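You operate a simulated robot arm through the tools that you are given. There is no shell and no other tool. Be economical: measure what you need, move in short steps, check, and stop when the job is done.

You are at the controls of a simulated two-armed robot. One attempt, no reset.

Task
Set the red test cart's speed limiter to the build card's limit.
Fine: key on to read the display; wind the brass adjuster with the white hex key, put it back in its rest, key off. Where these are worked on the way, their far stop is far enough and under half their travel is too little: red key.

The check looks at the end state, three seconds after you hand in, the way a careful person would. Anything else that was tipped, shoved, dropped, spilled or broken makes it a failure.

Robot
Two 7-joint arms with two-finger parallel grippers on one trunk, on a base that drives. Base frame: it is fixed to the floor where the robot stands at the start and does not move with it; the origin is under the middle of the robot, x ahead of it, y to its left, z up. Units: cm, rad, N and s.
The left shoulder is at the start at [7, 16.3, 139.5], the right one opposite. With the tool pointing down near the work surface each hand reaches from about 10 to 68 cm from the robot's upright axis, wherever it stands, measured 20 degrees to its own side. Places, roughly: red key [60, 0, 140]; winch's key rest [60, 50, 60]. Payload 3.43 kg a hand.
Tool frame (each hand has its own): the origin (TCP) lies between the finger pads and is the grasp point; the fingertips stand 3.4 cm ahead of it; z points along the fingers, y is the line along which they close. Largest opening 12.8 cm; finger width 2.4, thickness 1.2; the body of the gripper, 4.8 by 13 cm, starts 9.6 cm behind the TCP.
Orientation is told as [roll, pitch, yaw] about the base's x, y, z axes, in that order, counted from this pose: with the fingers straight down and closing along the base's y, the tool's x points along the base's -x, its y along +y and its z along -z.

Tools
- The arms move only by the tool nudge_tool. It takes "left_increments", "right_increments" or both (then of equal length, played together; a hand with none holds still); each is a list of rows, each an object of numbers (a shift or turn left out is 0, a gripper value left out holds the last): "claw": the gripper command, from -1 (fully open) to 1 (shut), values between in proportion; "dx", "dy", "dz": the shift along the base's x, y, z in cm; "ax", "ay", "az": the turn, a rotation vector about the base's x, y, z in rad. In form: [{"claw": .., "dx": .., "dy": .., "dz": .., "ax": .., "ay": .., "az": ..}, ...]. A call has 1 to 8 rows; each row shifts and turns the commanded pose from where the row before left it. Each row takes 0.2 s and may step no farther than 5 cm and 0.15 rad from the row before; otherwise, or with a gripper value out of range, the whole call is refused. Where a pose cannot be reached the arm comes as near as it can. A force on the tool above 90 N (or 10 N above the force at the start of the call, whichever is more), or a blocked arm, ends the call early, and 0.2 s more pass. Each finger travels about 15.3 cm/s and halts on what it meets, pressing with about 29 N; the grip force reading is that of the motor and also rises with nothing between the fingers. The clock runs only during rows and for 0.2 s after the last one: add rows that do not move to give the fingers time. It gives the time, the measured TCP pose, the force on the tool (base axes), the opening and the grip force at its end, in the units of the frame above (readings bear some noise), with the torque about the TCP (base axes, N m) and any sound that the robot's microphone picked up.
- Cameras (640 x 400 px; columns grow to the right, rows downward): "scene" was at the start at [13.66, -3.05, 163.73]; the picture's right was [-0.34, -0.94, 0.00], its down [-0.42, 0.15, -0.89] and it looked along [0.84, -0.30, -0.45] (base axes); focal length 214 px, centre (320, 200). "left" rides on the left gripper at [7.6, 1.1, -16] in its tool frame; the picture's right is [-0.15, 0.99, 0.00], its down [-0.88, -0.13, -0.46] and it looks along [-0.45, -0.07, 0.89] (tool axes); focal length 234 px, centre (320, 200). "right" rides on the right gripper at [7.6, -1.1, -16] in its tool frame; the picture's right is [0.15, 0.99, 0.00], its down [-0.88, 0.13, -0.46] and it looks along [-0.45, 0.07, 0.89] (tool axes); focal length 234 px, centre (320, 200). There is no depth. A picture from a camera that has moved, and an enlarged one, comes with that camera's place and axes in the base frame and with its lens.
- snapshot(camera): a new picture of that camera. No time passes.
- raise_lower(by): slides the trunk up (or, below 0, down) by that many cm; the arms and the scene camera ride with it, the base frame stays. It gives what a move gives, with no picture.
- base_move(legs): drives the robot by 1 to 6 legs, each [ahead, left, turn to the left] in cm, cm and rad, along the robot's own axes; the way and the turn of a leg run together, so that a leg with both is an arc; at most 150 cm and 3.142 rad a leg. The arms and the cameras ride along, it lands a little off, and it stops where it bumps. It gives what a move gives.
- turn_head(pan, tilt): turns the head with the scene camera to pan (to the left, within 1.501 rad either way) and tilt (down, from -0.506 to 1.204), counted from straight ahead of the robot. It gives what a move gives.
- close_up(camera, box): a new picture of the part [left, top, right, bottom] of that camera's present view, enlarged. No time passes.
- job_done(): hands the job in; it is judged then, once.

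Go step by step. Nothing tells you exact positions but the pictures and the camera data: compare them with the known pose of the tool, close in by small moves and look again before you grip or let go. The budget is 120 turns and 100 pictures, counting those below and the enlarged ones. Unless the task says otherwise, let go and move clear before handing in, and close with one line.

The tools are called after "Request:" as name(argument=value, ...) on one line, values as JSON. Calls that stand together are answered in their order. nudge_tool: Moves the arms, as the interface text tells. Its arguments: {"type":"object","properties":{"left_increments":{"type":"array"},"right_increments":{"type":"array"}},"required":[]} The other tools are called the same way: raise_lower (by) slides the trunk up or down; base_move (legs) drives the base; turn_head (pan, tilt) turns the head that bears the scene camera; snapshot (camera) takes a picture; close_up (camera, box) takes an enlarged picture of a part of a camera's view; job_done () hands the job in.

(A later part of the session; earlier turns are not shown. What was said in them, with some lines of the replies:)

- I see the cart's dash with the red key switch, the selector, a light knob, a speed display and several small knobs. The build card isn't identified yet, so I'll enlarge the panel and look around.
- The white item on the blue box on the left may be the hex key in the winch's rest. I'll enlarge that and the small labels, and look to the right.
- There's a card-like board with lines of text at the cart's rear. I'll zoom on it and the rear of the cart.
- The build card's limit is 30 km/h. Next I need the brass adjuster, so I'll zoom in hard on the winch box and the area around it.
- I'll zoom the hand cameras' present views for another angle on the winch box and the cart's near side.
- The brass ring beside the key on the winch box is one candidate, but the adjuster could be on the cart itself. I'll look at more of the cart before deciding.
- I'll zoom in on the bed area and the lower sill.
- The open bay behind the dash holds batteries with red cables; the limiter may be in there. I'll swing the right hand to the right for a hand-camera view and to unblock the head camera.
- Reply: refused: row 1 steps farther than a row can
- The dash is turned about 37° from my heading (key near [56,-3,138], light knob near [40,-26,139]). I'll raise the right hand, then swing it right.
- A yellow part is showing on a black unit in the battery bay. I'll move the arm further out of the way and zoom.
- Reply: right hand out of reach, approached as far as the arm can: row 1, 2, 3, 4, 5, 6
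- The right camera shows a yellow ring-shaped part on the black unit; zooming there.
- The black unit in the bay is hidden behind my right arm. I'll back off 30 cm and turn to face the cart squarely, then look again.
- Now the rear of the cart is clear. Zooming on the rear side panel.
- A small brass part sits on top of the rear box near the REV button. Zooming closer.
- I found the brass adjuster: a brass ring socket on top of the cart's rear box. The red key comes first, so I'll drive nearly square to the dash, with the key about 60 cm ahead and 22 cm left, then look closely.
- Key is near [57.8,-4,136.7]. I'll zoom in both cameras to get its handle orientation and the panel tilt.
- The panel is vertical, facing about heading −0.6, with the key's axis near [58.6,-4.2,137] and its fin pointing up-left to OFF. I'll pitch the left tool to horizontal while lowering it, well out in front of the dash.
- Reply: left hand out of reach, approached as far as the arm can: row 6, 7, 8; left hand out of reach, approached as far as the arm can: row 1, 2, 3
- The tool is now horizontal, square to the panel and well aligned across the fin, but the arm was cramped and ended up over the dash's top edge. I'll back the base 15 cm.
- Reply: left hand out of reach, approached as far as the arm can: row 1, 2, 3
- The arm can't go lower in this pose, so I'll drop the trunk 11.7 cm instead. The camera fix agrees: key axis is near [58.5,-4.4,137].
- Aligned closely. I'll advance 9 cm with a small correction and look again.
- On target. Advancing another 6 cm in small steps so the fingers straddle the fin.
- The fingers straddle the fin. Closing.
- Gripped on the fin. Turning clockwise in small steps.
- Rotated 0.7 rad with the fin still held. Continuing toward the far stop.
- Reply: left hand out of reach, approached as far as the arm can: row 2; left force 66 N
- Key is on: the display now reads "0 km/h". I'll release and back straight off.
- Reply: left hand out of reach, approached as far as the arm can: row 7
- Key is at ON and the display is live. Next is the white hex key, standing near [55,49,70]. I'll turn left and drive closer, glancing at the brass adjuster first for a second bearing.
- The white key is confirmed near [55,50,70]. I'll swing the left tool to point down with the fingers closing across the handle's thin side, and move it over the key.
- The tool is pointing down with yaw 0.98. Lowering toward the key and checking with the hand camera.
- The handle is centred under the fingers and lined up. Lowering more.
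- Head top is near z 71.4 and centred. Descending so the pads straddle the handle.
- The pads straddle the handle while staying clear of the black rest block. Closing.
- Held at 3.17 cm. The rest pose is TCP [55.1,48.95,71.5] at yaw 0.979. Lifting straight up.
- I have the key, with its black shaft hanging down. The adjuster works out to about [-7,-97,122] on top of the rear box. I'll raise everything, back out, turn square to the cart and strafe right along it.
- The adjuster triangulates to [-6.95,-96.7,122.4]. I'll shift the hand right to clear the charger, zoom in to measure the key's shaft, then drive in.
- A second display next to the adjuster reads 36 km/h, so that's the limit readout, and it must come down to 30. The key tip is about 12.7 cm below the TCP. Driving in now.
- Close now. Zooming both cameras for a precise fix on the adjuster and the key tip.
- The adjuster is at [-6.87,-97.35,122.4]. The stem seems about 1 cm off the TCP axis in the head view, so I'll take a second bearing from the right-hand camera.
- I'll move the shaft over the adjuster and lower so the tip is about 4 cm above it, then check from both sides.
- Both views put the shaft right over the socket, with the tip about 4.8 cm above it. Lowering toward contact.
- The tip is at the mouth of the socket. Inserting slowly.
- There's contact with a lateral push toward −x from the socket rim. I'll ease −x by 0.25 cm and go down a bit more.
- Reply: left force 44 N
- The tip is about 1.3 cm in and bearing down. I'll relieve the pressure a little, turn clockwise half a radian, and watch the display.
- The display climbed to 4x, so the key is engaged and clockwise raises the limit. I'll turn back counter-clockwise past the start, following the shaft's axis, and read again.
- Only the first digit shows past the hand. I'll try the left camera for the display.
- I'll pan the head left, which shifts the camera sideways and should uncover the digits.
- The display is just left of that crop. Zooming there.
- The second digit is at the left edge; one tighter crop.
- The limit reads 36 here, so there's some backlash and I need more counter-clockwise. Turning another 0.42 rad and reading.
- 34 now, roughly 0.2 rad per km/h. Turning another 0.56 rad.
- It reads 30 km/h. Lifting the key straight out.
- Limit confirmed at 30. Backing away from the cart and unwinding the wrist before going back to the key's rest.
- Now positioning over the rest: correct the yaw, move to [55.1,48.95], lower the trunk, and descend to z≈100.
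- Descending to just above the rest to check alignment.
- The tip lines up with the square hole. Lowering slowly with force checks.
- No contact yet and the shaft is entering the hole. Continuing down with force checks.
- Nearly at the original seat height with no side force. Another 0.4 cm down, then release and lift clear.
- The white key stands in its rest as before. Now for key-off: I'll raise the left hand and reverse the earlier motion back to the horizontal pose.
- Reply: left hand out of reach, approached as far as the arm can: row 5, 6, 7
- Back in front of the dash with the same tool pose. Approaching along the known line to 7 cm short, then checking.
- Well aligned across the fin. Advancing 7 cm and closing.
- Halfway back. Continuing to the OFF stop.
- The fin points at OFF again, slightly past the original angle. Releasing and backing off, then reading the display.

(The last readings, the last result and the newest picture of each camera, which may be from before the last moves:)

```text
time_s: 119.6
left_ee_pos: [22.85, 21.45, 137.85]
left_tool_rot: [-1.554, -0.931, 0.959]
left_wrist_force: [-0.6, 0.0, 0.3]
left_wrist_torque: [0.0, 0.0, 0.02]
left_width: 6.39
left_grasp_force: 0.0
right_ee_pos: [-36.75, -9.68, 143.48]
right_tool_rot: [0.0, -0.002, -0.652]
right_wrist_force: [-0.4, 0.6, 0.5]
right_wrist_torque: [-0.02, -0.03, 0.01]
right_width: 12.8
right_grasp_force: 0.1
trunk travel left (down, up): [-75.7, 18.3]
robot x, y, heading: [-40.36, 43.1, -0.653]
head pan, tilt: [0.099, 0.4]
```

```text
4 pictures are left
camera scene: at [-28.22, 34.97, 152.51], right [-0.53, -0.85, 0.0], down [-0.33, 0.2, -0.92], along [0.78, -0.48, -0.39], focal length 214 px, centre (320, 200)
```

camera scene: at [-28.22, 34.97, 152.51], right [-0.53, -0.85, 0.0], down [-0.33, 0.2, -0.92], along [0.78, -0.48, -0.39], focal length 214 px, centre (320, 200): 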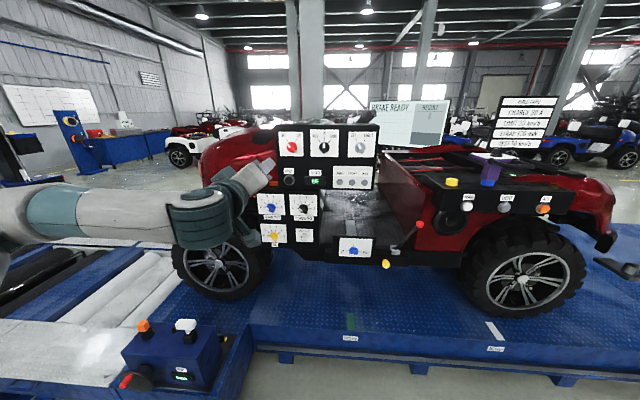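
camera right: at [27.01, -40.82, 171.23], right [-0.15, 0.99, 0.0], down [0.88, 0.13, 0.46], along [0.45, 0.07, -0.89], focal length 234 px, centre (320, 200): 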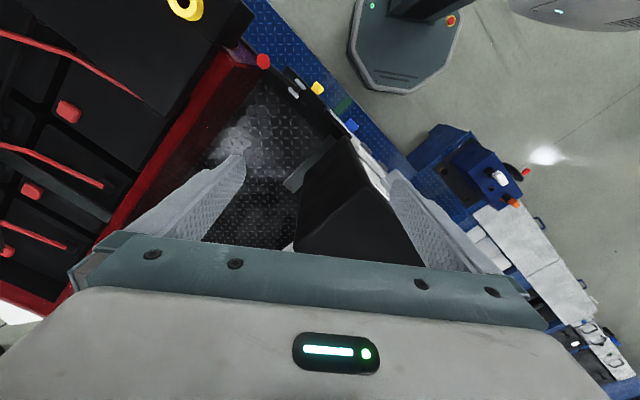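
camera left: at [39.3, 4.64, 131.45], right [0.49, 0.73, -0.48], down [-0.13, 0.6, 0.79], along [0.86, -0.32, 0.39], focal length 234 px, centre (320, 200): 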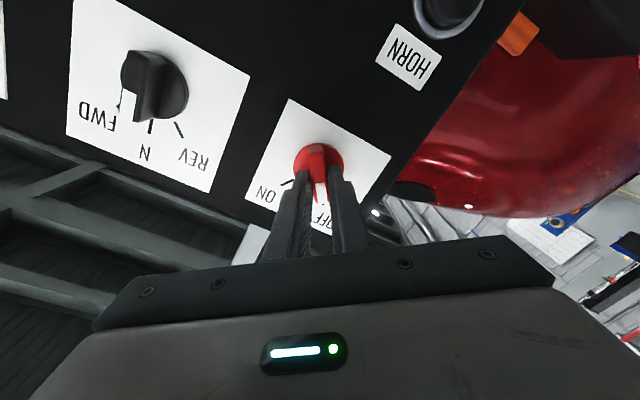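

Request:
close_up(camera="scene", box=[265, 120, 385, 200])

Request:
close_up(camera="scene", box=[110, 300, 240, 400])

```text
5.00 times, centred on (325, 160) of scene
camera zoom: at [-28.22, 34.97, 152.51], right [-0.53, -0.85, 0.0], down [-0.33, 0.2, -0.92], along [0.78, -0.48, -0.39], focal length 1072 px, centre (295, 400)
```

zoom: 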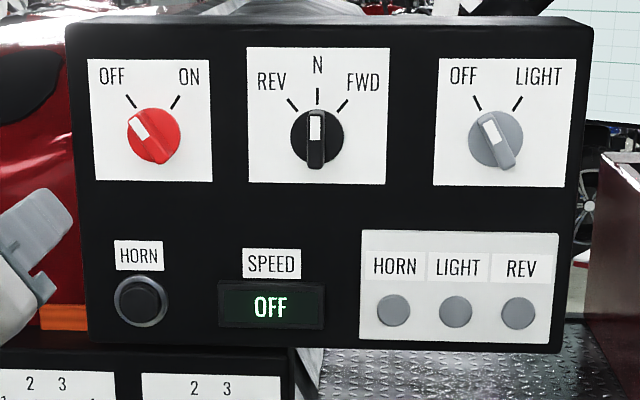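

```text
4.00 times, centred on (175, 350) of scene
camera zoom: at [-28.22, 34.97, 152.51], right [-0.53, -0.85, 0.0], down [-0.33, 0.2, -0.92], along [0.78, -0.48, -0.39], focal length 858 px, centre (900, -400)
```

zoom: 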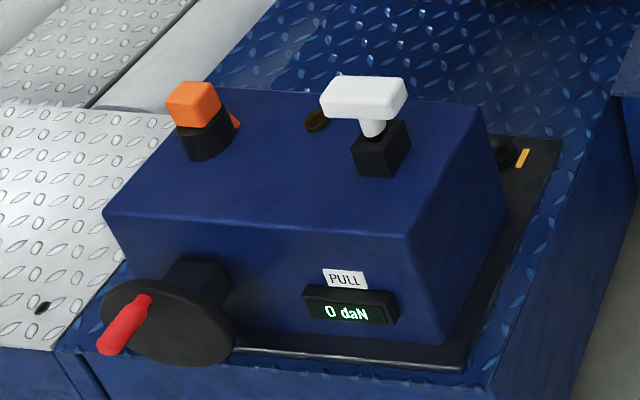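

The display reads OFF with the red key at OFF, the white hex key stands in its rest, and both hands are clear. Handing in.

Request:
job_done()

```text
The job is handed in.
```

The red cart's speed limiter is set to 30 km/h, matching the build card. The limit display read 36 before and 30 once I lifted the hex key out. The hex key is back in its rest, the red key is off, and both hands are clear.
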